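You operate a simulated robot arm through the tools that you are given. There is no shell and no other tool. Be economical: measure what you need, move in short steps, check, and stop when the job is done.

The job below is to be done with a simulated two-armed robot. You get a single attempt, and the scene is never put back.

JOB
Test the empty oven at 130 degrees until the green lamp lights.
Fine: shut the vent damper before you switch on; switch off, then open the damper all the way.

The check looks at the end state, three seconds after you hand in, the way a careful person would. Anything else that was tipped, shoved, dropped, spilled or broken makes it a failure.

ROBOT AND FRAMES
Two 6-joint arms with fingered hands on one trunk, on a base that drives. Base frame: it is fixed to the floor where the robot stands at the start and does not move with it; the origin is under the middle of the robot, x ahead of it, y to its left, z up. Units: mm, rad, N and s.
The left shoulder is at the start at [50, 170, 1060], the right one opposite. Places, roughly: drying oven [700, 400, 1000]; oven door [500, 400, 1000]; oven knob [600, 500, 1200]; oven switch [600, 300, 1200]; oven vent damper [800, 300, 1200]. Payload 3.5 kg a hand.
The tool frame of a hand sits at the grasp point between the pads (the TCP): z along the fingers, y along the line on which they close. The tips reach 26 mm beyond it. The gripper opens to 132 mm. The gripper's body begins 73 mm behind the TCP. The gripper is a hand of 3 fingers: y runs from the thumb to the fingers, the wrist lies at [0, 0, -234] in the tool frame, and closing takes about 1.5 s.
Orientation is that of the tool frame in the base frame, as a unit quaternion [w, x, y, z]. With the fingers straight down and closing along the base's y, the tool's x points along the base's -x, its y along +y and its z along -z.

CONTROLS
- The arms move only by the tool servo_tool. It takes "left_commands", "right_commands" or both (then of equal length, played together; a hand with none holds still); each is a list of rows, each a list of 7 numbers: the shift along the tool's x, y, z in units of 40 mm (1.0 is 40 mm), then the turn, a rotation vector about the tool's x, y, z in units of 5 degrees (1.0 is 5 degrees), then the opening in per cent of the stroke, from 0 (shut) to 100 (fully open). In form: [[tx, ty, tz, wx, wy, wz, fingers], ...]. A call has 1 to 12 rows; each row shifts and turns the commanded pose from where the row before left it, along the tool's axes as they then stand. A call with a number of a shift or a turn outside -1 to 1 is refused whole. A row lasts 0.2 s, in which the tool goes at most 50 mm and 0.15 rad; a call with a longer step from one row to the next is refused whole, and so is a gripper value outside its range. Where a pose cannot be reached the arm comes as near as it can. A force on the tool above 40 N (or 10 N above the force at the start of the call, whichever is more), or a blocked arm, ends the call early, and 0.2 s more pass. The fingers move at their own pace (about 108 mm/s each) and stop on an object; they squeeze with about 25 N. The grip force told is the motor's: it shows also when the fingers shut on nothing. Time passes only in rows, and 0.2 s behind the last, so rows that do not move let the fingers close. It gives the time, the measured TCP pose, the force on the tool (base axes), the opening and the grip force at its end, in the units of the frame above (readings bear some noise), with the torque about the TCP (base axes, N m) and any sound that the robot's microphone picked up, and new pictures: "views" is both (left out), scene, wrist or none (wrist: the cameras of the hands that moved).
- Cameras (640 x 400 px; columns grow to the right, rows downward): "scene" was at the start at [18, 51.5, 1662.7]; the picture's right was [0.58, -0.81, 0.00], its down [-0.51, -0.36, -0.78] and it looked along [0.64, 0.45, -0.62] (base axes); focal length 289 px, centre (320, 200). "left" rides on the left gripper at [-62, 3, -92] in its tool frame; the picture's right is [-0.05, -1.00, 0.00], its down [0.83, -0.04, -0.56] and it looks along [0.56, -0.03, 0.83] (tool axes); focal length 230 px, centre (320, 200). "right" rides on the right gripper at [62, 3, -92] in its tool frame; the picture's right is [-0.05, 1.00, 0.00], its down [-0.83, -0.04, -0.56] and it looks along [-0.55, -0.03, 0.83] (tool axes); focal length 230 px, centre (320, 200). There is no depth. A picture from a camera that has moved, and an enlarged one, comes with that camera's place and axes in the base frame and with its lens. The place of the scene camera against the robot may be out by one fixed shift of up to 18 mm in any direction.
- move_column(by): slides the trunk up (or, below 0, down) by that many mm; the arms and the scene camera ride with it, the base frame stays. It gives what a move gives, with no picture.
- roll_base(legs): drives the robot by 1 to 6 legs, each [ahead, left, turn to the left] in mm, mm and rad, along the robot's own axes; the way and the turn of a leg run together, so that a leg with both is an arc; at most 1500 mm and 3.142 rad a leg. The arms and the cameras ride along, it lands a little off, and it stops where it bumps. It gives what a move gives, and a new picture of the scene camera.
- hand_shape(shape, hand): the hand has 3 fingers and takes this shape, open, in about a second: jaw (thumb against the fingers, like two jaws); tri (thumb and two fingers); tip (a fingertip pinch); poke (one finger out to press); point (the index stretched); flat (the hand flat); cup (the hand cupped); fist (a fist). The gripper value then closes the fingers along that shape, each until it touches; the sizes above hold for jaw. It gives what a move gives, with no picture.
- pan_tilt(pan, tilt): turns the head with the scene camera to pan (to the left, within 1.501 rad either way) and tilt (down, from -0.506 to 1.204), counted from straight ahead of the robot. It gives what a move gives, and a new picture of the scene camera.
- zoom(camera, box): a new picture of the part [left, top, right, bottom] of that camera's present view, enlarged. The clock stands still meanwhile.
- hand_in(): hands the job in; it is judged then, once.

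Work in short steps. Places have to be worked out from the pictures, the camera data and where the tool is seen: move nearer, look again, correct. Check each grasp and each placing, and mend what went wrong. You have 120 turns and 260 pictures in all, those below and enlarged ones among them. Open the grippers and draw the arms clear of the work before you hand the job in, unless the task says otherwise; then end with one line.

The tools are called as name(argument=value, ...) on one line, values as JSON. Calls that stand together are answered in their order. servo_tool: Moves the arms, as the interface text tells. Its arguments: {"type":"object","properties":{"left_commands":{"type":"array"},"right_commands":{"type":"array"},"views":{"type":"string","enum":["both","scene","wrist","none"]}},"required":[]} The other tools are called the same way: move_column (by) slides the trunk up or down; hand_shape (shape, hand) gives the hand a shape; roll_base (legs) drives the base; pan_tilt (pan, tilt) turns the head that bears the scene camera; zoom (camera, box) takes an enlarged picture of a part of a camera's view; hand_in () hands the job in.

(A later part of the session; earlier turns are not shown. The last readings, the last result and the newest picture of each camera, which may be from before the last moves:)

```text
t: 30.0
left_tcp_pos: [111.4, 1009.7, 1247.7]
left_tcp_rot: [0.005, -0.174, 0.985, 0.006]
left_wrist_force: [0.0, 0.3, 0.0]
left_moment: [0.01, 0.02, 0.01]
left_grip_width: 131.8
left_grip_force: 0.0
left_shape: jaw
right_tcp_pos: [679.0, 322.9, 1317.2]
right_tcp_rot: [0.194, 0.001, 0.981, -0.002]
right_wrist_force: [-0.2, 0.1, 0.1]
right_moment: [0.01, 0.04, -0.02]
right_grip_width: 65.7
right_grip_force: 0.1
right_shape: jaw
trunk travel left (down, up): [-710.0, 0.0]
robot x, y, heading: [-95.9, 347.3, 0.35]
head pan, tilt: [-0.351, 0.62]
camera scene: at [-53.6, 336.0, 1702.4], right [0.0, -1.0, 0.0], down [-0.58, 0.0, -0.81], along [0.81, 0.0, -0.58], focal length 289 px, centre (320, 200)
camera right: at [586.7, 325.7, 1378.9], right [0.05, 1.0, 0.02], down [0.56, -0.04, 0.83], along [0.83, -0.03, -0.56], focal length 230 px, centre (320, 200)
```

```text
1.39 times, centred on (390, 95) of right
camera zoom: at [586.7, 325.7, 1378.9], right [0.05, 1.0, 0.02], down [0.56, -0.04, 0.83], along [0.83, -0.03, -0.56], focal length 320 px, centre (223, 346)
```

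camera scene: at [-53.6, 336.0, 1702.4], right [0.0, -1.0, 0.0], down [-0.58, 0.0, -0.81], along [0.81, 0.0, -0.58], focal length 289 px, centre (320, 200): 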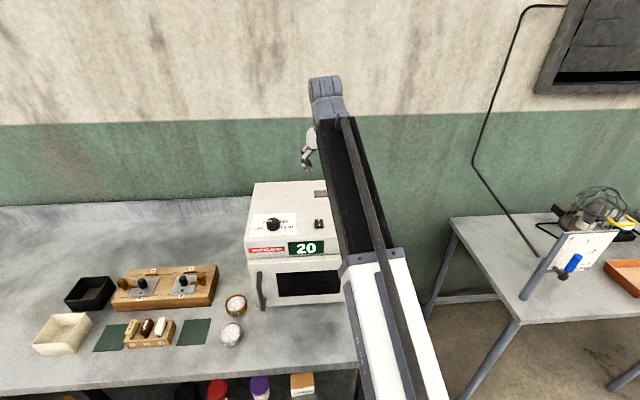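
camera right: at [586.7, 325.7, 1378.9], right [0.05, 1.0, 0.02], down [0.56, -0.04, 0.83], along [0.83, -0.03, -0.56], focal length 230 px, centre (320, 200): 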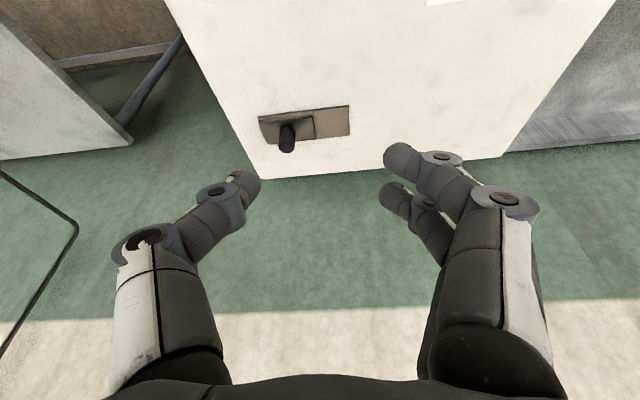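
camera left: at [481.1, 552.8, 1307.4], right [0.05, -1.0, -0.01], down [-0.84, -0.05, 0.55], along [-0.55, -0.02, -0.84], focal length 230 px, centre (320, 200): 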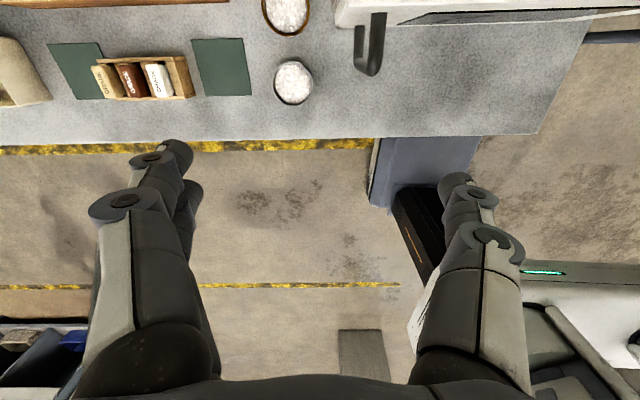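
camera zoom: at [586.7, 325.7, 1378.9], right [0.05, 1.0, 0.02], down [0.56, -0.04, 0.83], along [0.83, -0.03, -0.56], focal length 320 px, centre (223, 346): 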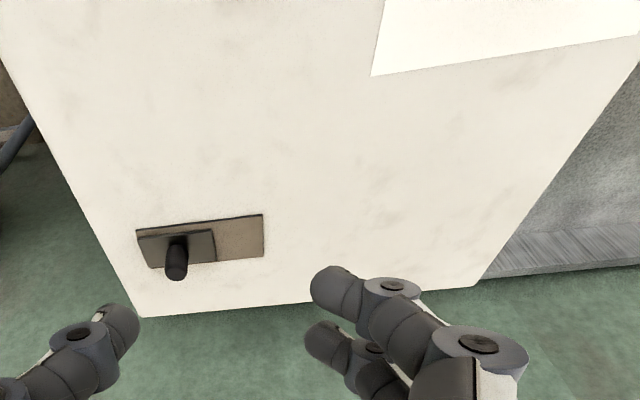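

There's no mark. The right stop has the plate flush with its base and the left stop overhangs, so I'll take right (now) as shut and watch the oven's behaviour to confirm. Next: bring the right hand, pointing down, over the knob at about [583,466].

servo_tool(right_commands=[[0.52, 0.715, 0.18, 0, 0.9, 0, 60], [0.52, 0.715, 0.18, 0, 0.9, 0, 60], [0.52, 0.715, 0.18, 0, 0.9, 0, 60], [0.52, 0.715, 0.18, 0, 0.9, 0, 60], [0.52, 0.715, 0.18, 0, 0.9, 0, 60], [0, 0, 0, 0, 0, 0, 60]], views="both")

```text
t: 31.4
left_tcp_pos: [112.4, 1009.4, 1248.4]
left_tcp_rot: [0.005, -0.175, 0.985, 0.005]
left_wrist_force: [-0.4, -0.4, 0.2]
left_moment: [0.01, -0.02, -0.01]
left_grip_width: 131.8
left_grip_force: 0.1
left_shape: jaw
right_tcp_pos: [586.1, 464.4, 1256.5]
right_tcp_rot: [-0.003, 0.0, 1.0, -0.002]
right_wrist_force: [0.3, -0.6, -0.7]
right_moment: [0.0, 0.02, -0.02]
right_grip_width: 78.5
right_grip_force: 0.0
right_shape: jaw
trunk travel left (down, up): [-710.0, 0.0]
robot x, y, heading: [-88.5, 350.8, 0.354]
head pan, tilt: [-0.351, 0.62]
camera scene: at [-53.5, 335.8, 1702.4], right [0.0, -1.0, 0.0], down [-0.58, 0.0, -0.81], along [0.81, 0.0, -0.58], focal length 289 px, centre (320, 200)
camera right: at [525.0, 467.0, 1349.5], right [0.05, 1.0, 0.0], down [0.83, -0.04, 0.55], along [0.55, -0.03, -0.83], focal length 230 px, centre (320, 200)
```

scene: 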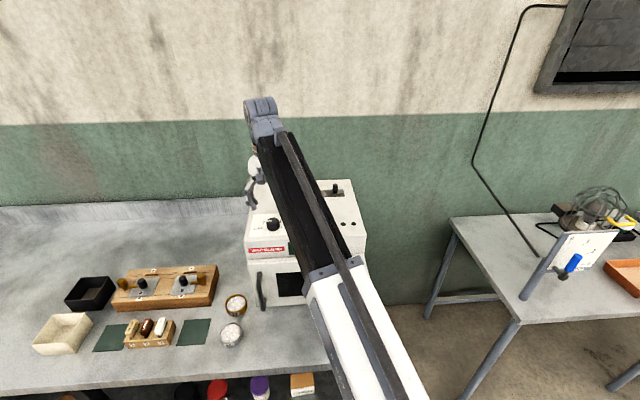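
right: 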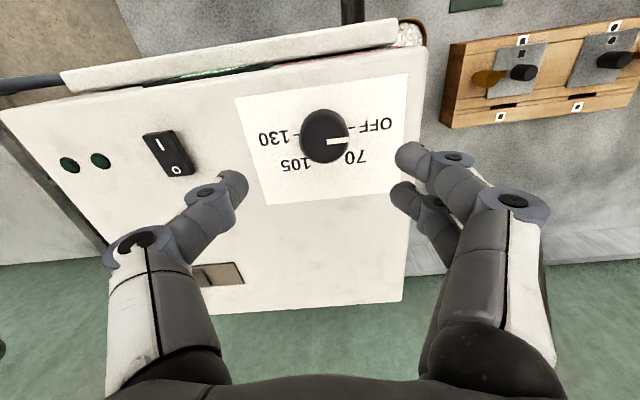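

zoom(camera="right", box=[240, 80, 420, 200])

```text
3.33 times, centred on (330, 140) of right
camera zoom: at [525.0, 467.0, 1349.5], right [0.05, 1.0, 0.0], down [0.83, -0.04, 0.55], along [0.55, -0.03, -0.83], focal length 767 px, centre (287, 400)
```

zoom: 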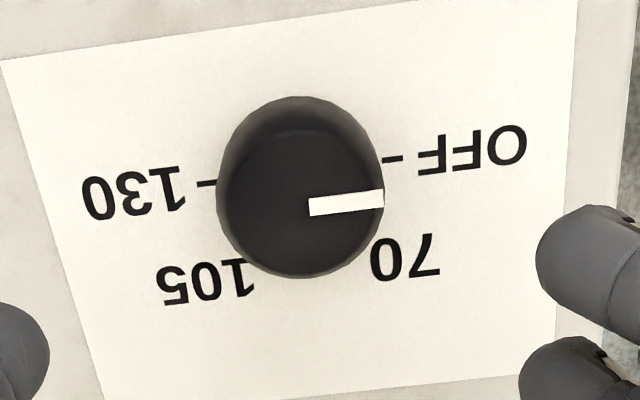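

Knob centre is about [582,467], and 130 is exactly opposite OFF. I'll pre-turn the hand counter-clockwise at height, to leave room for the clockwise half turn.

servo_tool(right_commands=[[0.1, 0.06, 0, 0, 0, -1, 60], [0, 0, 0, 0, 0, -1, 60], [0, 0, 0, 0, 0, -1, 60], [0, 0, 0, 0, 0, -1, 60], [0, 0, 0, 0, 0, -1, 60], [0, 0, 0, 0, 0, -1, 60], [0, 0, 0, 0, 0, -1, 60], [0, 0, 0, 0, 0, -1, 60], [0, 0, 0, 0, 0, -1, 60], [0, 0, 0, 0, 0, -1, 60], [0, 0, 0, 0, 0, -1, 60], [0, 0, 0, 0, 0, -1, 60]], views="none")

```text
t: 34.0
left_tcp_pos: [110.7, 1008.9, 1248.7]
left_tcp_rot: [0.005, -0.175, 0.985, 0.006]
left_wrist_force: [0.3, -1.4, 0.7]
left_moment: [0.0, 0.01, -0.03]
left_grip_width: 131.7
left_grip_force: 0.0
left_shape: jaw
right_tcp_pos: [581.5, 468.6, 1256.4]
right_tcp_rot: [-0.003, -0.5, 0.866, 0.0]
right_wrist_force: [-0.2, -0.6, 0.5]
right_moment: [0.01, -0.01, -0.02]
right_grip_width: 79.0
right_grip_force: 0.0
right_shape: jaw
trunk travel left (down, up): [-710.0, 0.0]
robot x, y, heading: [-92.8, 345.4, 0.355]
head pan, tilt: [-0.351, 0.62]
```

No limit hit. I'll turn another 30°, then come down over the knob to z of about 1196, fingers open.

servo_tool(right_commands=[[0, 0, 0, 0, 0, -1, 60], [0, 0, 0, 0, 0, -1, 60], [0, 0, 0, 0, 0, -1, 60], [0, 0, 0, 0, 0, -1, 60], [0, 0, 0, 0, 0, -1, 60], [0, 0, 0, 0, 0, -1, 60], [0, 0, 0.5, 0, 0, 0, 60], [0, 0, 0.5, 0, 0, 0, 60], [0, 0, 0.3, 0, 0, 0, 60], [0, 0, 0.2, 0, 0, 0, 60], [0, 0, 0, 0, 0, 0, 60]], views="both")

```text
t: 36.4
left_tcp_pos: [111.6, 1010.2, 1248.7]
left_tcp_rot: [0.005, -0.174, 0.985, 0.006]
left_wrist_force: [-0.3, 0.2, -0.1]
left_moment: [0.01, -0.03, 0.03]
left_grip_width: 131.9
left_grip_force: 0.1
left_shape: jaw
right_tcp_pos: [582.0, 467.5, 1196.2]
right_tcp_rot: [-0.003, -0.707, 0.708, 0.0]
right_wrist_force: [0.0, 0.3, -0.8]
right_moment: [-0.01, -0.02, 0.01]
right_grip_width: 78.5
right_grip_force: 0.0
right_shape: jaw
trunk travel left (down, up): [-710.0, 0.0]
robot x, y, heading: [-93.3, 347.7, 0.35]
head pan, tilt: [-0.351, 0.62]
camera scene: at [-53.5, 336.0, 1702.4], right [0.0, -1.0, 0.0], down [-0.58, 0.0, -0.81], along [0.81, 0.0, -0.58], focal length 289 px, centre (320, 200)
camera right: at [579.0, 405.3, 1289.6], right [-1.0, 0.05, 0.0], down [0.05, 0.83, 0.55], along [0.03, 0.55, -0.83], focal length 230 px, centre (320, 200)
```

scene: 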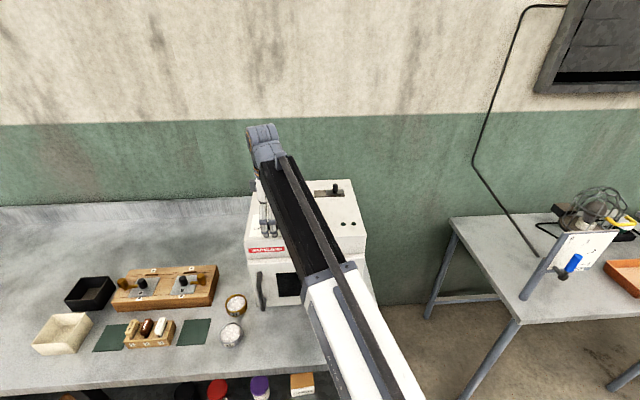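
right: 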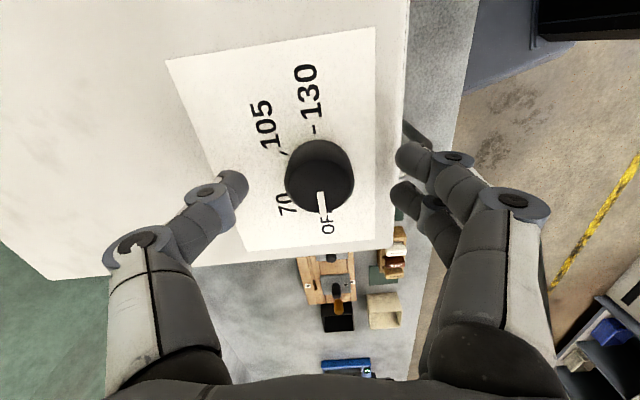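

Fingers straddle the knob. I'll close on it.

servo_tool(right_commands=[[0, 0, 0, 0, 0, 0, 30], [0, 0, 0, 0, 0, 0, 10], [0, 0, 0, 0, 0, 0, 10], [0, 0, 0, 0, 0, 0, 10], [0, 0, 0, 0, 0, 0, 10], [0, 0, 0, 0, 0, 0, 10]], views="wrist")

```text
t: 37.8
left_tcp_pos: [112.1, 1010.4, 1248.0]
left_tcp_rot: [0.004, -0.174, 0.985, 0.005]
left_wrist_force: [0.0, 0.9, 0.2]
left_moment: [0.0, -0.02, 0.03]
left_grip_width: 131.8
left_grip_force: 0.1
left_shape: jaw
right_tcp_pos: [583.8, 466.1, 1196.2]
right_tcp_rot: [-0.003, -0.706, 0.708, 0.002]
right_wrist_force: [2.2, 0.1, -2.4]
right_moment: [-0.04, -0.08, -0.12]
right_grip_width: 28.4
right_grip_force: 24.7
right_shape: jaw
trunk travel left (down, up): [-710.0, 0.0]
robot x, y, heading: [-91.8, 347.5, 0.35]
head pan, tilt: [-0.351, 0.62]
camera right: at [579.4, 405.3, 1289.4], right [-1.0, 0.05, 0.0], down [0.05, 0.83, 0.55], along [0.03, 0.55, -0.83], focal length 230 px, centre (320, 200)
```

right: 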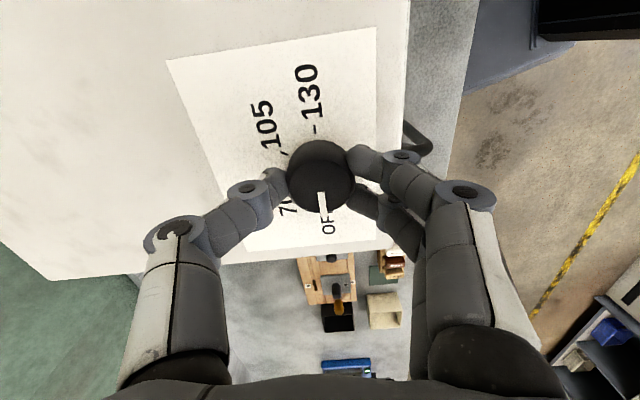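

A good grip with small forces. I'll turn clockwise 60°.

servo_tool(right_commands=[[0, 0, 0, 0, 0, 1, 10], [0, 0, 0, 0, 0, 1, 10], [0, 0, 0, 0, 0, 1, 10], [0, 0, 0, 0, 0, 1, 10], [0, 0, 0, 0, 0, 1, 10], [0, 0, 0, 0, 0, 1, 10], [0, 0, 0, 0, 0, 1, 10], [0, 0, 0, 0, 0, 1, 10], [0, 0, 0, 0, 0, 1, 10], [0, 0, 0, 0, 0, 1, 10], [0, 0, 0, 0, 0, 1, 10], [0, 0, 0, 0, 0, 1, 10]], views="wrist")

```text
t: 40.4
left_tcp_pos: [112.1, 1009.4, 1248.4]
left_tcp_rot: [0.004, -0.174, 0.985, 0.006]
left_wrist_force: [-0.7, -0.2, 0.0]
left_moment: [-0.03, -0.03, -0.01]
left_grip_width: 132.0
left_grip_force: 0.1
left_shape: jaw
right_tcp_pos: [582.2, 467.4, 1196.2]
right_tcp_rot: [-0.003, -0.256, 0.967, 0.0]
right_wrist_force: [2.2, -4.5, -2.9]
right_moment: [-0.04, -0.06, 0.04]
right_grip_width: 27.8
right_grip_force: 24.6
right_shape: jaw
trunk travel left (down, up): [-710.0, 0.0]
robot x, y, heading: [-91.0, 350.9, 0.347]
head pan, tilt: [-0.351, 0.62]
camera right: at [527.7, 439.2, 1289.5], right [-0.45, 0.89, 0.0], down [0.75, 0.38, 0.55], along [0.49, 0.25, -0.84], focal length 230 px, centre (320, 200)
```

right: 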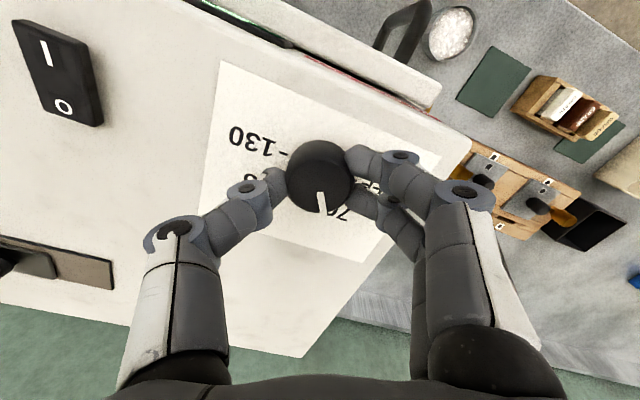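

The knob turns with the hand (pointer now by 70). I'll turn another 60°.

servo_tool(right_commands=[[0, 0, 0, 0, 0, 1, 10], [0, 0, 0, 0, 0, 1, 10], [0, 0, 0, 0, 0, 1, 10], [0, 0, 0, 0, 0, 1, 10], [0, 0, 0, 0, 0, 1, 10], [0, 0, 0, 0, 0, 1, 10], [0, 0, 0, 0, 0, 1, 10], [0, 0, 0, 0, 0, 1, 10], [0, 0, 0, 0, 0, 1, 10], [0, 0, 0, 0, 0, 1, 10], [0, 0, 0, 0, 0, 1, 10], [0, 0, 0, 0, 0, 1, 10]], views="wrist")

```text
t: 43.0
left_tcp_pos: [112.7, 1008.3, 1249.3]
left_tcp_rot: [0.003, -0.175, 0.985, 0.006]
left_wrist_force: [-0.4, -0.8, -0.4]
left_moment: [-0.01, -0.03, 0.01]
left_grip_width: 131.9
left_grip_force: 0.1
left_shape: jaw
right_tcp_pos: [582.4, 468.0, 1196.7]
right_tcp_rot: [0.0, 0.26, 0.966, -0.003]
right_wrist_force: [2.5, -6.5, -1.3]
right_moment: [-0.09, -0.05, -0.03]
right_grip_width: 27.9
right_grip_force: 24.9
right_shape: jaw
trunk travel left (down, up): [-710.0, 0.0]
robot x, y, heading: [-90.0, 348.4, 0.349]
head pan, tilt: [-0.351, 0.62]
camera right: at [531.3, 500.6, 1289.1], right [0.55, 0.84, -0.01], down [0.7, -0.45, 0.55], along [0.46, -0.31, -0.83], focal length 230 px, centre (320, 200)
```

right: 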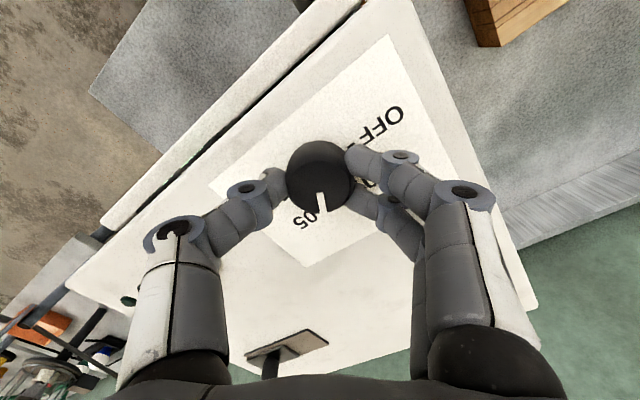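

Pointer now by 105. Another 60° should bring 130.

servo_tool(right_commands=[[0, 0, 0, 0, 0, 1, 10], [0, 0, 0, 0, 0, 1, 10], [0, 0, 0, 0, 0, 1, 10], [0, 0, 0, 0, 0, 1, 10], [0, 0, 0, 0, 0, 1, 10], [0, 0, 0, 0, 0, 1, 10], [0, 0, 0, 0, 0, 1, 10], [0, 0, 0, 0, 0, 1, 10], [0, 0, 0, 0, 0, 1, 10], [0, 0, 0, 0, 0, 1, 10], [0, 0, 0, 0, 0, 1, 10], [0, 0, 0, 0, 0, 1, 10]], views="wrist")

```text
t: 45.6
left_tcp_pos: [111.2, 1008.4, 1248.4]
left_tcp_rot: [0.003, -0.175, 0.985, 0.006]
left_wrist_force: [0.2, 0.7, -0.4]
left_moment: [-0.02, -0.03, 0.04]
left_grip_width: 131.6
left_grip_force: 0.1
left_shape: jaw
right_tcp_pos: [582.1, 468.4, 1195.8]
right_tcp_rot: [0.0, 0.709, 0.705, -0.003]
right_wrist_force: [3.2, -8.7, -0.5]
right_moment: [-0.14, -0.06, 0.01]
right_grip_width: 28.0
right_grip_force: 24.8
right_shape: jaw
trunk travel left (down, up): [-710.0, 0.0]
robot x, y, heading: [-88.3, 347.1, 0.353]
head pan, tilt: [-0.351, 0.62]
camera right: at [586.1, 528.2, 1288.7], right [1.0, -0.06, 0.0], down [-0.04, -0.83, 0.56], along [-0.04, -0.56, -0.83], focal length 230 px, centre (320, 200)
```

right: 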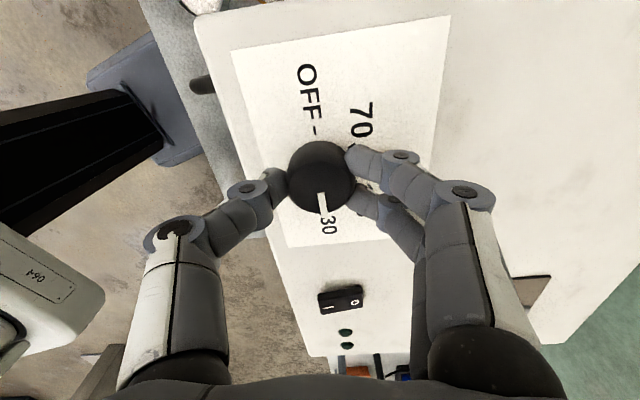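

Pointer at 130. I'll open, lift off, and check the setting.

servo_tool(right_commands=[[0, 0, 0, 0, 0, 0, 40], [0, 0, 0, 0, 0, 0, 60], [0, 0, 0, 0, 0, 0, 60], [0, 0, 0, 0, 0, 0, 60], [0, 0, -0.5, 0, 0, 0, 60], [0, 0, -0.5, 0, 0, 0, 60], [0, 0, -0.5, 0, 0, 0, 60], [0, 0, 0, 0, 0, 0, 60]], views="none")

zoom(camera="right", box=[220, 40, 420, 240])

zoom(camera="scene", box=[230, 170, 380, 270])

```text
t: 47.4
left_tcp_pos: [111.9, 1009.4, 1247.6]
left_tcp_rot: [0.004, -0.174, 0.985, 0.006]
left_wrist_force: [0.0, 0.2, 0.6]
left_moment: [-0.04, 0.03, 0.0]
left_grip_width: 132.0
left_grip_force: 0.0
left_shape: jaw
right_tcp_pos: [581.8, 468.4, 1255.9]
right_tcp_rot: [-0.001, 0.708, 0.706, -0.003]
right_wrist_force: [-0.7, 0.0, 0.2]
right_moment: [0.0, -0.01, -0.02]
right_grip_width: 78.8
right_grip_force: 0.1
right_shape: jaw
trunk travel left (down, up): [-710.0, 0.0]
robot x, y, heading: [-91.7, 344.5, 0.35]
head pan, tilt: [-0.351, 0.62]
```

```text
2.00 times, centred on (320, 140) of right
camera zoom: at [585.1, 529.9, 1348.7], right [1.0, -0.05, 0.0], down [-0.04, -0.83, 0.56], along [-0.03, -0.56, -0.83], focal length 460 px, centre (320, 320)
```

zoom: 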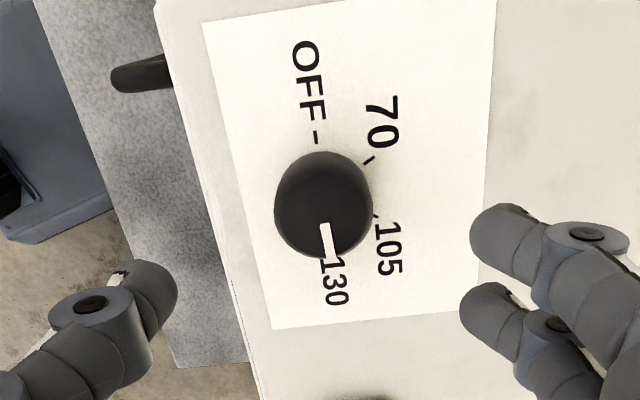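

```text
4.00 times, centred on (305, 220) of scene
camera zoom: at [-53.4, 336.0, 1702.4], right [0.0, -1.0, 0.0], down [-0.58, 0.0, -0.81], along [0.81, 0.0, -0.58], focal length 1155 px, centre (380, 120)
```

zoom: 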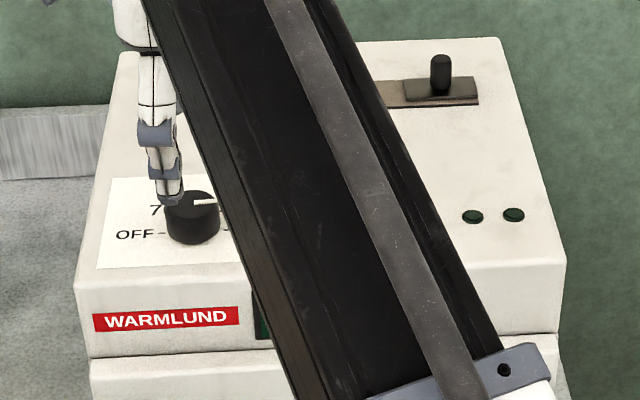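

By my measure the pointer is some 8° short of 130. I'll grip again and turn about 9° more.

servo_tool(right_commands=[[0, -0.02, 0.5, 0, 0, 0, 60], [0, 0, 0.5, 0, 0, 0, 60], [0, 0, 0.5, 0, 0, 0, 60], [0, 0, 0, 0, 0, 0, 30], [0, 0, 0, 0, 0, 0, 10], [0, 0, 0, 0, 0, 0, 10], [0, 0, 0, 0, 0, 0, 10], [0, 0, 0, 0, 0, 0, 10], [0, 0, 0, 0, 0, 1, 10], [0, 0, 0, 0, 0, 0.8, 10], [0, 0, 0, 0, 0, 0, 10]], views="none")

servo_tool(right_commands=[[0, 0, 0, 0, 0, 0, 40], [0, 0, 0, 0, 0, 0, 60], [0, 0, 0, 0, 0, 0, 60], [0, 0, 0, 0, 0, 0, 60], [0, 0, -0.5, 0, 0, 0, 60], [0, 0, -0.5, 0, 0, 0, 60], [0, 0, -0.5, 0, 0, 0, 60], [0, 0, 0, 0, 0, 0, 60]], views="none")

zoom(camera="right", box=[220, 40, 420, 240])

```text
t: 49.8
left_tcp_pos: [111.9, 1009.4, 1247.9]
left_tcp_rot: [0.005, -0.175, 0.985, 0.006]
left_wrist_force: [-0.4, -0.7, -1.2]
left_moment: [0.04, 0.01, -0.01]
left_grip_width: 131.7
left_grip_force: 0.0
left_shape: jaw
right_tcp_pos: [580.9, 469.1, 1195.4]
right_tcp_rot: [0.0, 0.762, 0.648, -0.003]
right_wrist_force: [-0.7, 0.7, -4.2]
right_moment: [0.01, -0.05, 0.44]
right_grip_width: 28.2
right_grip_force: 25.1
right_shape: jaw
trunk travel left (down, up): [-710.0, 0.0]
robot x, y, heading: [-92.0, 348.5, 0.351]
head pan, tilt: [-0.351, 0.62]
```

```text
t: 51.6
left_tcp_pos: [111.0, 1009.9, 1247.7]
left_tcp_rot: [0.005, -0.175, 0.984, 0.006]
left_wrist_force: [-1.0, -0.3, -0.3]
left_moment: [-0.01, 0.0, 0.0]
left_grip_width: 131.7
left_grip_force: 0.0
left_shape: jaw
right_tcp_pos: [580.6, 468.9, 1256.4]
right_tcp_rot: [0.0, 0.762, 0.648, -0.004]
right_wrist_force: [-0.4, 0.2, -0.3]
right_moment: [-0.02, 0.02, -0.02]
right_grip_width: 78.9
right_grip_force: 0.0
right_shape: jaw
trunk travel left (down, up): [-710.0, 0.0]
robot x, y, heading: [-92.4, 346.8, 0.351]
head pan, tilt: [-0.351, 0.62]
```

```text
2.00 times, centred on (320, 140) of right
camera zoom: at [594.9, 528.8, 1348.5], right [0.98, -0.21, 0.0], down [-0.17, -0.81, 0.56], along [-0.12, -0.55, -0.83], focal length 460 px, centre (320, 320)
```

zoom: 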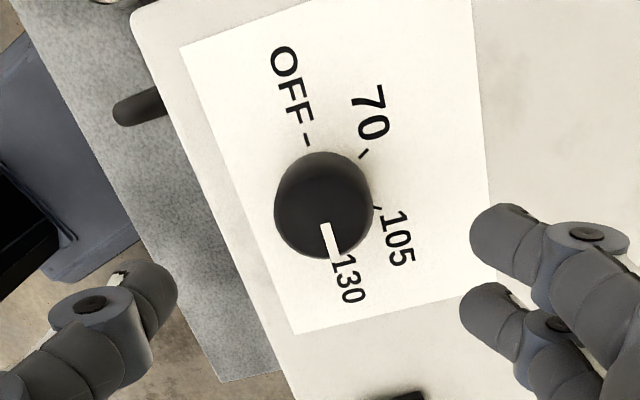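

The knob now resists further turning and points at 130. I'll turn the hand back to its straight yaw, staying high.

servo_tool(right_commands=[[0, 0, 0, 0, 0, -1, 60], [0, 0, 0, 0, 0, -1, 60], [0, 0, 0, 0, 0, -1, 60], [0, 0, 0, 0, 0, -1, 60], [0, 0, 0, 0, 0, -1, 60], [0, 0, 0, 0, 0, -1, 60], [0, 0, 0, 0, 0, -1, 60], [0, 0, 0, 0, 0, -1, 60], [0, 0, 0, 0, 0, -1, 60], [0, 0, 0, 0, 0, -1, 60], [0, 0, 0, 0, 0, -1, 60], [0, 0, 0, 0, 0, -1, 60]], views="none")

servo_tool(right_commands=[[0, 0, 0, 0, 0, -1, 60], [0, 0, 0, 0, 0, -1, 60], [0, 0, 0, 0, 0, -1, 60], [0, 0, 0, 0, 0, -1, 60], [0, 0, 0, 0, 0, -1, 60], [0, 0, 0, 0, 0, -1, 60], [0, 0, 0, 0, 0, -1, 60], [0, 0, 0, 0, 0, -0.9, 60], [0.5, -0.8, 0, 0, 0, 0, 60], [0.5, -0.8, 0, 0, 0, 0, 60], [0, -0.8, 0, 0, 0, 0, 60], [0, -0.8, 0, 0, 0, 0, 60]], views="none")

hand_shape(hand="right", shape="poke")

servo_tool(right_commands=[[0, 0, 0, 0, 0, 0, 50]])

```text
t: 54.2
left_tcp_pos: [112.2, 1009.5, 1247.8]
left_tcp_rot: [0.004, -0.175, 0.985, 0.007]
left_wrist_force: [-0.9, 0.3, -0.3]
left_moment: [0.0, 0.0, -0.01]
left_grip_width: 131.8
left_grip_force: 0.0
left_shape: jaw
right_tcp_pos: [581.1, 468.0, 1256.2]
right_tcp_rot: [0.0, 0.336, 0.942, -0.003]
right_wrist_force: [-1.1, 0.1, -0.6]
right_moment: [0.04, -0.01, -0.01]
right_grip_width: 78.5
right_grip_force: 0.1
right_shape: jaw
trunk travel left (down, up): [-710.0, 0.0]
robot x, y, heading: [-91.8, 352.1, 0.351]
head pan, tilt: [-0.351, 0.62]
```

```text
t: 56.8
left_tcp_pos: [111.3, 1009.0, 1248.5]
left_tcp_rot: [0.005, -0.176, 0.984, 0.006]
left_wrist_force: [0.3, 0.1, -0.9]
left_moment: [0.0, 0.03, 0.02]
left_grip_width: 131.6
left_grip_force: 0.1
left_shape: jaw
right_tcp_pos: [544.8, 339.1, 1250.3]
right_tcp_rot: [0.002, -0.004, 1.0, 0.0]
right_wrist_force: [-0.1, -0.2, -0.4]
right_moment: [0.02, 0.03, 0.05]
right_grip_width: 78.9
right_grip_force: 0.0
right_shape: jaw
right hand out of reach, approached as far as the arm can: row 12
trunk travel left (down, up): [-710.0, 0.0]
robot x, y, heading: [-90.8, 351.0, 0.35]
head pan, tilt: [-0.351, 0.62]
```

```text
t: 57.7
left_tcp_pos: [111.5, 1009.9, 1248.9]
left_tcp_rot: [0.004, -0.175, 0.985, 0.006]
left_wrist_force: [0.1, -0.4, 0.4]
left_moment: [0.0, 0.02, 0.01]
left_grip_width: 132.3
left_grip_force: 0.1
left_shape: jaw
right_tcp_pos: [546.1, 340.5, 1250.1]
right_tcp_rot: [0.0, -0.004, 1.0, -0.001]
right_wrist_force: [0.3, 0.9, 0.5]
right_moment: [-0.02, -0.02, -0.01]
right_grip_width: 0.0
right_grip_force: 0.0
right_shape: poke
trunk travel left (down, up): [-710.0, 0.0]
robot x, y, heading: [-92.6, 346.3, 0.349]
head pan, tilt: [-0.351, 0.62]
```

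```text
t: 58.1
left_tcp_pos: [111.8, 1008.8, 1249.0]
left_tcp_rot: [0.005, -0.175, 0.985, 0.006]
left_wrist_force: [1.3, -0.3, 0.5]
left_moment: [-0.02, -0.01, -0.01]
left_grip_width: 131.9
left_grip_force: 0.1
left_shape: jaw
right_tcp_pos: [546.2, 341.6, 1249.0]
right_tcp_rot: [0.001, -0.005, 1.0, -0.001]
right_wrist_force: [0.1, -0.1, -0.1]
right_moment: [0.01, 0.02, -0.02]
right_grip_width: 0.0
right_grip_force: 0.2
right_shape: poke
trunk travel left (down, up): [-710.0, 0.0]
robot x, y, heading: [-91.9, 351.0, 0.35]
head pan, tilt: [-0.351, 0.62]
camera scene: at [-53.5, 336.0, 1702.4], right [0.0, -1.0, 0.0], down [-0.58, 0.0, -0.81], along [0.81, 0.0, -0.58], focal length 289 px, centre (320, 200)
camera right: at [483.2, 342.6, 1342.1], right [0.05, 1.0, 0.0], down [0.83, -0.04, 0.56], along [0.56, -0.03, -0.83], focal length 230 px, centre (320, 200)
```

scene: 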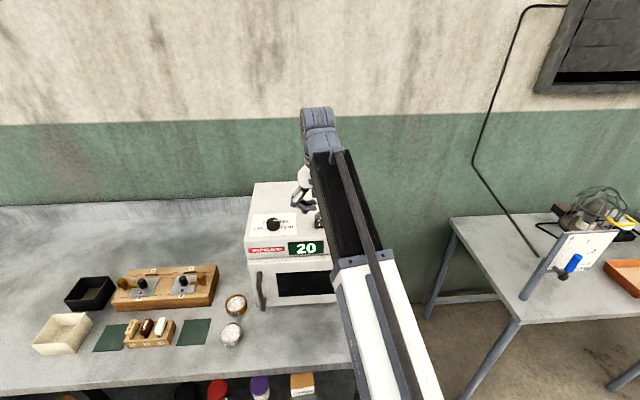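
right: 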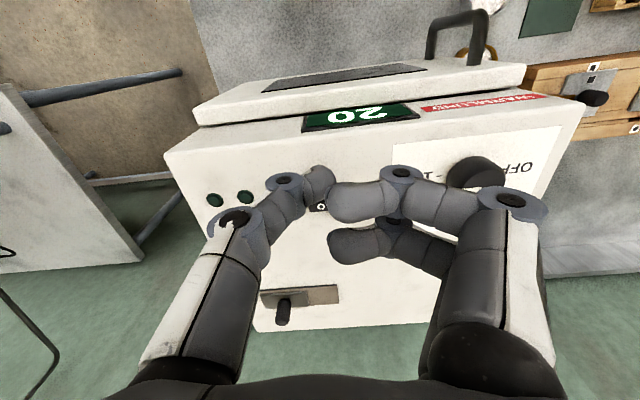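

I set the value to 50 which half-closes the shape. I'll open to 100 to see the poke shape properly.

servo_tool(right_commands=[[0, 0, 0, 0, 0, 0, 100], [0, 0, 0, 0, 0, 0, 100], [0, 0, 0, 0, 0, 0, 100], [0, 0, 0, 0, 0, 0, 100]])

```text
t: 59.1
left_tcp_pos: [111.4, 1009.7, 1246.4]
left_tcp_rot: [0.004, -0.175, 0.985, 0.006]
left_wrist_force: [-0.3, -0.3, -0.7]
left_moment: [0.01, 0.01, 0.0]
left_grip_width: 131.7
left_grip_force: 0.0
left_shape: jaw
right_tcp_pos: [544.9, 341.4, 1248.4]
right_tcp_rot: [0.002, -0.004, 1.0, -0.001]
right_wrist_force: [0.2, 0.1, -0.5]
right_moment: [0.04, -0.02, -0.03]
right_grip_width: 0.0
right_grip_force: 0.1
right_shape: poke
trunk travel left (down, up): [-710.0, 0.0]
robot x, y, heading: [-92.3, 345.9, 0.355]
head pan, tilt: [-0.351, 0.62]
camera scene: at [-53.5, 336.0, 1702.4], right [0.0, -1.0, 0.0], down [-0.58, 0.0, -0.81], along [0.81, 0.0, -0.58], focal length 289 px, centre (320, 200)
camera right: at [483.2, 342.6, 1342.1], right [0.05, 1.0, 0.0], down [0.83, -0.04, 0.56], along [0.56, -0.03, -0.83], focal length 230 px, centre (320, 200)
```

scene: 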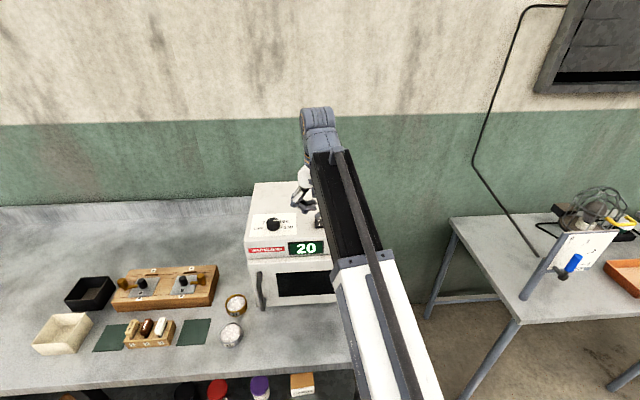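
right: 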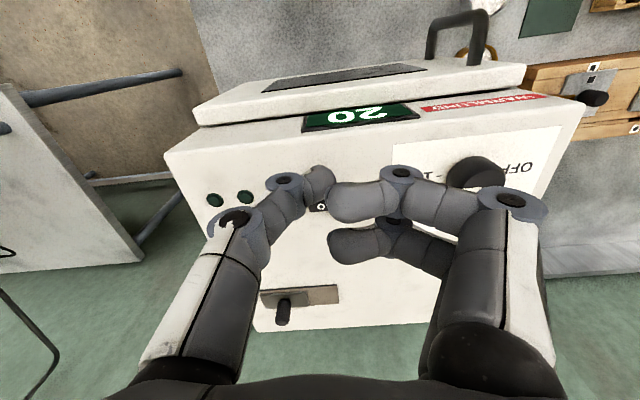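

In the poke shape the thumb tip lies on the tool's centre line. The I mark is at about [585,332] and O at [608,336]. I'll move over the I end and down to z of about 1212, then look.

servo_tool(right_commands=[[-0.5, -0.12, 0, 0, 0, 0, 100], [-0.45, -0.12, 0, 0, 0, 0, 100], [0, 0, 0.5, 0, 0, 0, 100], [0, 0, 0.4, 0, 0, 0, 100], [0, 0, 0, 0, 0, 0, 100]])

```text
t: 60.3
left_tcp_pos: [111.4, 1009.2, 1248.0]
left_tcp_rot: [0.005, -0.173, 0.985, 0.006]
left_wrist_force: [1.1, -0.2, 0.5]
left_moment: [-0.01, -0.01, 0.02]
left_grip_width: 131.6
left_grip_force: 0.0
left_shape: jaw
right_tcp_pos: [584.3, 332.5, 1213.3]
right_tcp_rot: [-0.001, -0.003, 1.0, -0.002]
right_wrist_force: [1.1, -0.7, 1.3]
right_moment: [-0.01, 0.01, 0.03]
right_grip_width: 0.0
right_grip_force: 0.2
right_shape: poke
trunk travel left (down, up): [-710.0, 0.0]
robot x, y, heading: [-92.9, 349.4, 0.353]
head pan, tilt: [-0.351, 0.62]
camera scene: at [-53.6, 336.0, 1702.4], right [0.0, -1.0, 0.0], down [-0.58, 0.0, -0.81], along [0.81, 0.0, -0.58], focal length 289 px, centre (320, 200)
camera right: at [522.7, 334.3, 1306.2], right [0.05, 1.0, 0.0], down [0.83, -0.04, 0.55], along [0.55, -0.03, -0.83], focal length 230 px, centre (320, 200)
```

scene: 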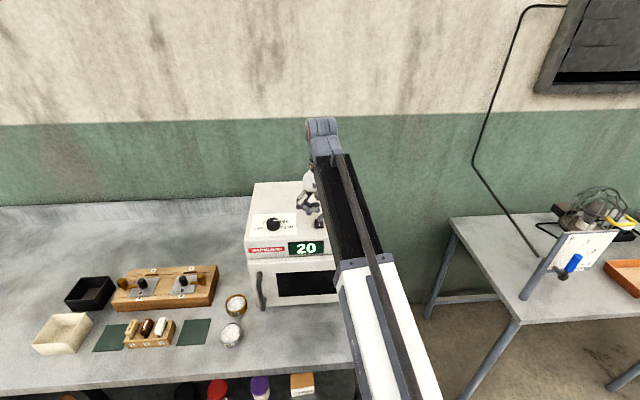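
right: 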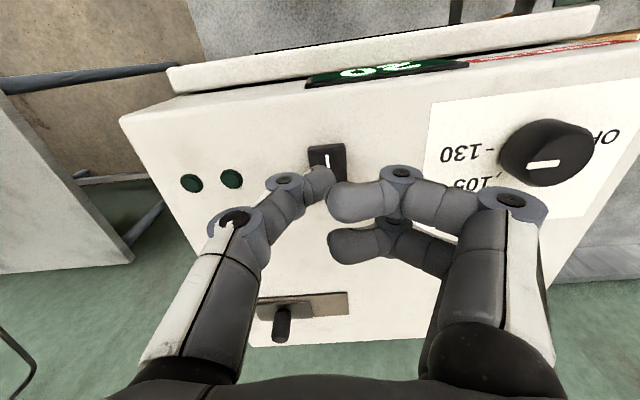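

zoom(camera="right", box=[280, 120, 380, 220])

zoom(camera="scene", box=[270, 180, 350, 240])

```text
4.00 times, centred on (330, 170) of right
camera zoom: at [522.7, 334.3, 1306.2], right [0.05, 1.0, 0.0], down [0.83, -0.04, 0.55], along [0.55, -0.03, -0.83], focal length 920 px, centre (280, 320)
```

zoom: 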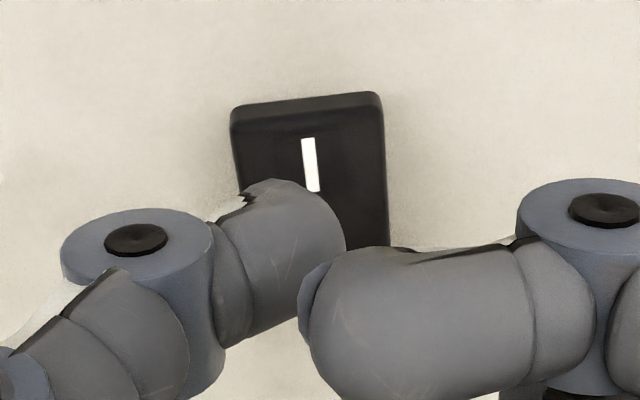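

```text
6.67 times, centred on (310, 210) of scene
camera zoom: at [-53.6, 336.0, 1702.4], right [0.0, -1.0, 0.0], down [-0.58, 0.0, -0.81], along [0.81, 0.0, -0.58], focal length 1925 px, centre (387, 133)
```

zoom: 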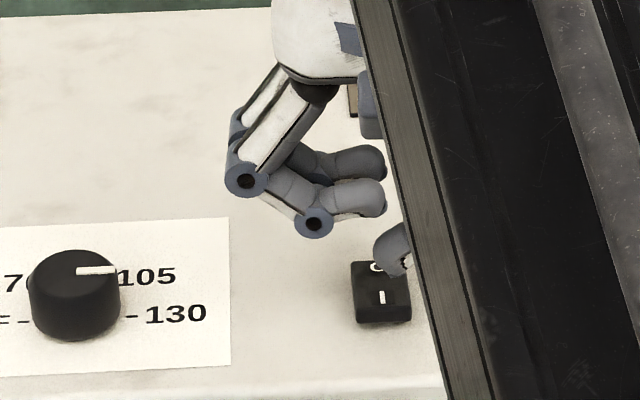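

The tip is above the I mark (about [583,335]). I'll press down in small steps and listen.

servo_tool(right_commands=[[0.06, 0.06, 0.1, 0, 0, 0, 100], [0, 0, 0.1, 0, 0, 0, 100], [0, 0, 0.1, 0, 0, 0, 100], [0, 0, 0.1, 0, 0, 0, 100], [0, 0, 0, 0, 0, 0, 100]], views="wrist")

```text
t: 61.5
left_tcp_pos: [112.0, 1008.6, 1247.2]
left_tcp_rot: [0.004, -0.175, 0.985, 0.006]
left_wrist_force: [-1.1, 0.4, -0.1]
left_moment: [0.03, 0.06, -0.01]
left_grip_width: 132.2
left_grip_force: 0.0
left_shape: jaw
right_tcp_pos: [580.5, 332.8, 1197.9]
right_tcp_rot: [-0.001, -0.002, 1.0, -0.002]
right_wrist_force: [-0.6, 0.5, 0.0]
right_moment: [0.01, 0.02, -0.02]
right_grip_width: 0.0
right_grip_force: 0.0
right_shape: poke
trunk travel left (down, up): [-710.0, 0.0]
robot x, y, heading: [-95.2, 350.0, 0.348]
head pan, tilt: [-0.351, 0.62]
camera right: at [519.3, 335.8, 1290.5], right [0.05, 1.0, 0.0], down [0.83, -0.04, 0.55], along [0.55, -0.03, -0.83], focal length 230 px, centre (320, 200)
```

right: 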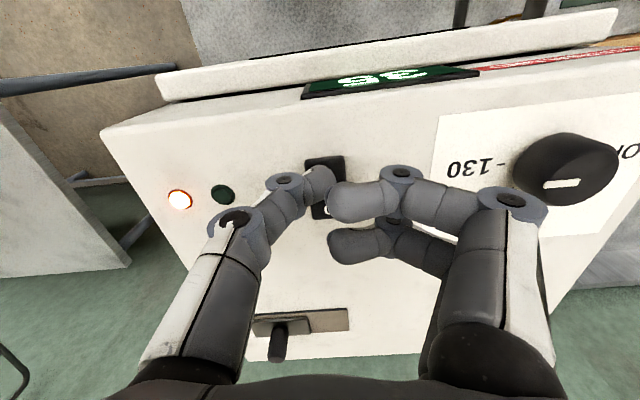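

It's on: the outer lamp glows and the display climbs. I'll lift the hand and watch the temperature and lamps.

servo_tool(right_commands=[[0, 0, -0.5, 0, 0, 0, 100], [0, 0, -0.5, 0, 0, 0, 100], [0, 0, -0.2, 0, 0, 0, 100]], views="both")

zoom(camera="right", box=[140, 60, 500, 240])

```text
t: 62.3
left_tcp_pos: [112.1, 1010.0, 1247.3]
left_tcp_rot: [0.004, -0.175, 0.985, 0.006]
left_wrist_force: [-1.2, 0.4, 0.2]
left_moment: [0.01, 0.0, 0.03]
left_grip_width: 131.9
left_grip_force: 0.1
left_shape: jaw
right_tcp_pos: [580.8, 333.4, 1247.4]
right_tcp_rot: [-0.002, -0.002, 1.0, -0.002]
right_wrist_force: [0.5, -0.8, -0.4]
right_moment: [0.0, 0.02, -0.03]
right_grip_width: 0.3
right_grip_force: 0.1
right_shape: poke
trunk travel left (down, up): [-710.0, 0.0]
robot x, y, heading: [-95.5, 346.6, 0.351]
head pan, tilt: [-0.351, 0.62]
camera scene: at [-53.5, 336.0, 1702.4], right [0.0, -1.0, 0.0], down [-0.58, 0.0, -0.81], along [0.81, 0.0, -0.58], focal length 289 px, centre (320, 200)
camera right: at [519.6, 336.4, 1339.3], right [0.05, 1.0, 0.0], down [0.83, -0.04, 0.55], along [0.55, -0.03, -0.83], focal length 230 px, centre (320, 200)
```

scene: 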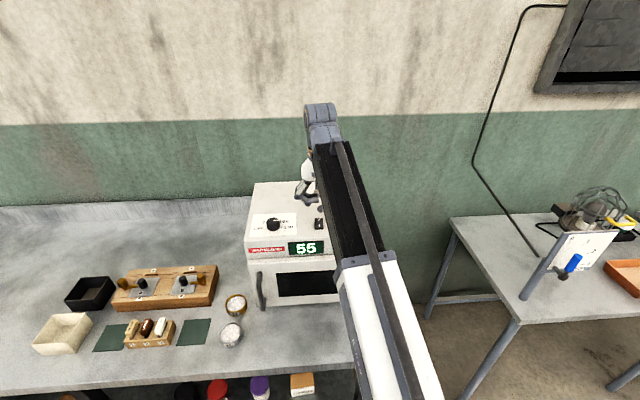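
right: 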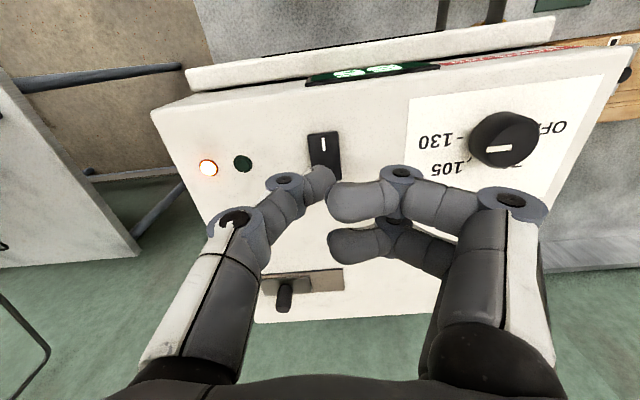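

```text
1.78 times, centred on (320, 150) of right
camera zoom: at [519.6, 336.4, 1339.3], right [0.05, 1.0, 0.0], down [0.83, -0.04, 0.55], along [0.55, -0.03, -0.83], focal length 409 px, centre (320, 289)
```

zoom: 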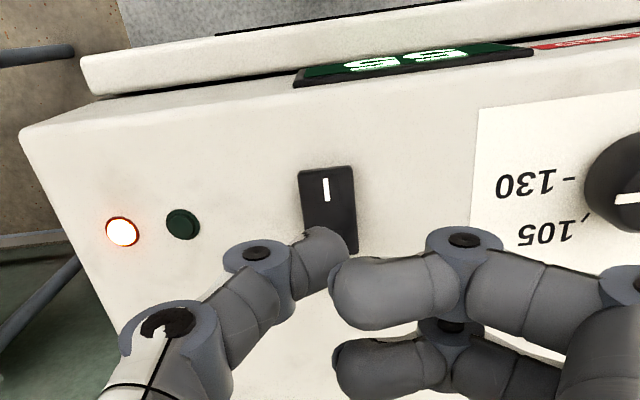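

Display at 55 and rising quickly. I'll wait in place.

servo_tool(right_commands=[[0, 0, 0, 0, 0, 0, 100], [0, 0, 0, 0, 0, 0, 100], [0, 0, 0, 0, 0, 0, 100], [0, 0, 0, 0, 0, 0, 100], [0, 0, 0, 0, 0, 0, 100], [0, 0, 0, 0, 0, 0, 100], [0, 0, 0, 0, 0, 0, 100], [0, 0, 0, 0, 0, 0, 100]], views="both")

```text
t: 64.1
left_tcp_pos: [110.7, 1009.8, 1248.7]
left_tcp_rot: [0.004, -0.175, 0.985, 0.006]
left_wrist_force: [0.4, 0.8, -0.2]
left_moment: [-0.01, 0.02, 0.01]
left_grip_width: 132.0
left_grip_force: 0.0
left_shape: jaw
right_tcp_pos: [581.7, 333.5, 1246.9]
right_tcp_rot: [-0.003, -0.003, 1.0, -0.001]
right_wrist_force: [-0.3, -0.4, 1.2]
right_moment: [-0.01, 0.02, -0.02]
right_grip_width: 0.0
right_grip_force: 0.0
right_shape: poke
trunk travel left (down, up): [-710.0, 0.0]
robot x, y, heading: [-92.8, 349.6, 0.353]
head pan, tilt: [-0.351, 0.62]
camera scene: at [-53.5, 336.0, 1702.4], right [0.0, -1.0, 0.0], down [-0.58, 0.0, -0.81], along [0.81, 0.0, -0.58], focal length 289 px, centre (320, 200)
camera right: at [519.7, 336.4, 1339.2], right [0.05, 1.0, 0.0], down [0.83, -0.04, 0.55], along [0.55, -0.03, -0.83], focal length 230 px, centre (320, 200)
```

scene: 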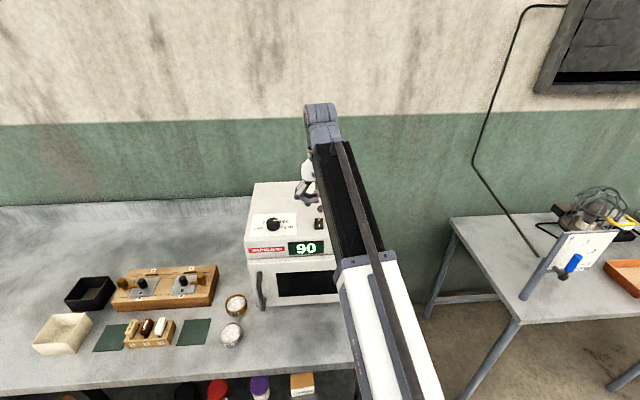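
right: 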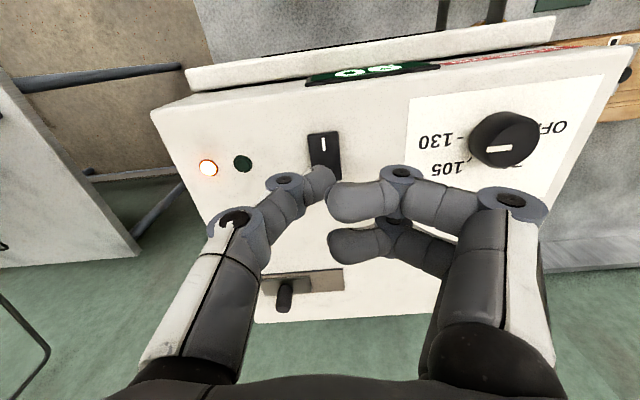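

90 and climbing. Waiting more.

servo_tool(right_commands=[[0, 0, 0, 0, 0, 0, 100], [0, 0, 0, 0, 0, 0, 100], [0, 0, 0, 0, 0, 0, 100], [0, 0, 0, 0, 0, 0, 100], [0, 0, 0, 0, 0, 0, 100], [0, 0, 0, 0, 0, 0, 100], [0, 0, 0, 0, 0, 0, 100], [0, 0, 0, 0, 0, 0, 100], [0, 0, 0, 0, 0, 0, 100], [0, 0, 0, 0, 0, 0, 100]], views="both")

```text
t: 66.3
left_tcp_pos: [111.9, 1009.1, 1248.1]
left_tcp_rot: [0.005, -0.175, 0.985, 0.006]
left_wrist_force: [-0.9, 0.2, 0.5]
left_moment: [-0.01, 0.02, 0.01]
left_grip_width: 131.4
left_grip_force: 0.1
left_shape: jaw
right_tcp_pos: [580.7, 334.8, 1245.9]
right_tcp_rot: [-0.002, -0.002, 1.0, -0.002]
right_wrist_force: [-0.2, -0.1, -0.1]
right_moment: [-0.02, -0.02, 0.0]
right_grip_width: 0.3
right_grip_force: 0.2
right_shape: poke
trunk travel left (down, up): [-710.0, 0.0]
robot x, y, heading: [-90.9, 346.8, 0.355]
head pan, tilt: [-0.351, 0.62]
camera scene: at [-53.5, 336.0, 1702.4], right [0.0, -1.0, 0.0], down [-0.58, 0.0, -0.81], along [0.81, 0.0, -0.58], focal length 289 px, centre (320, 200)
camera right: at [519.7, 336.4, 1339.2], right [0.05, 1.0, 0.0], down [0.83, -0.04, 0.55], along [0.55, -0.03, -0.83], focal length 230 px, centre (320, 200)
```

scene: 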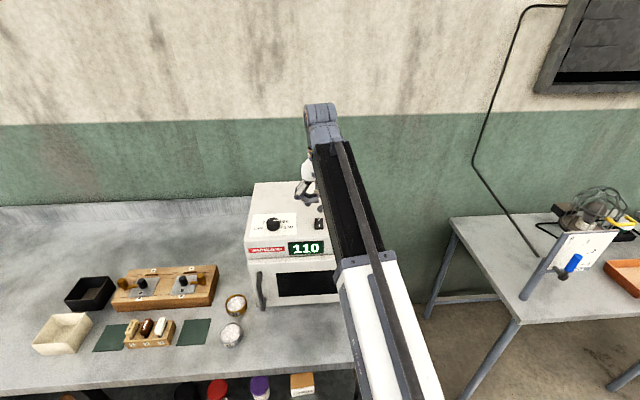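
right: 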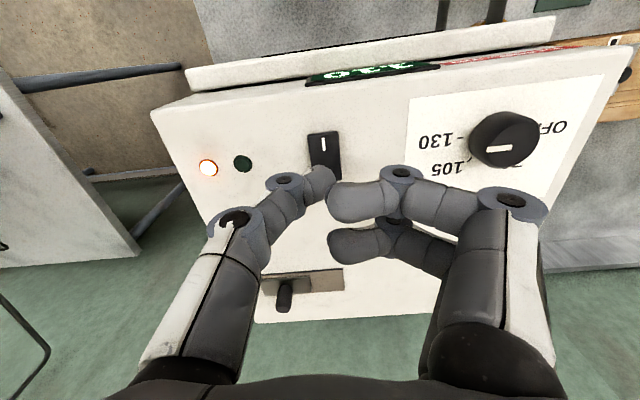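

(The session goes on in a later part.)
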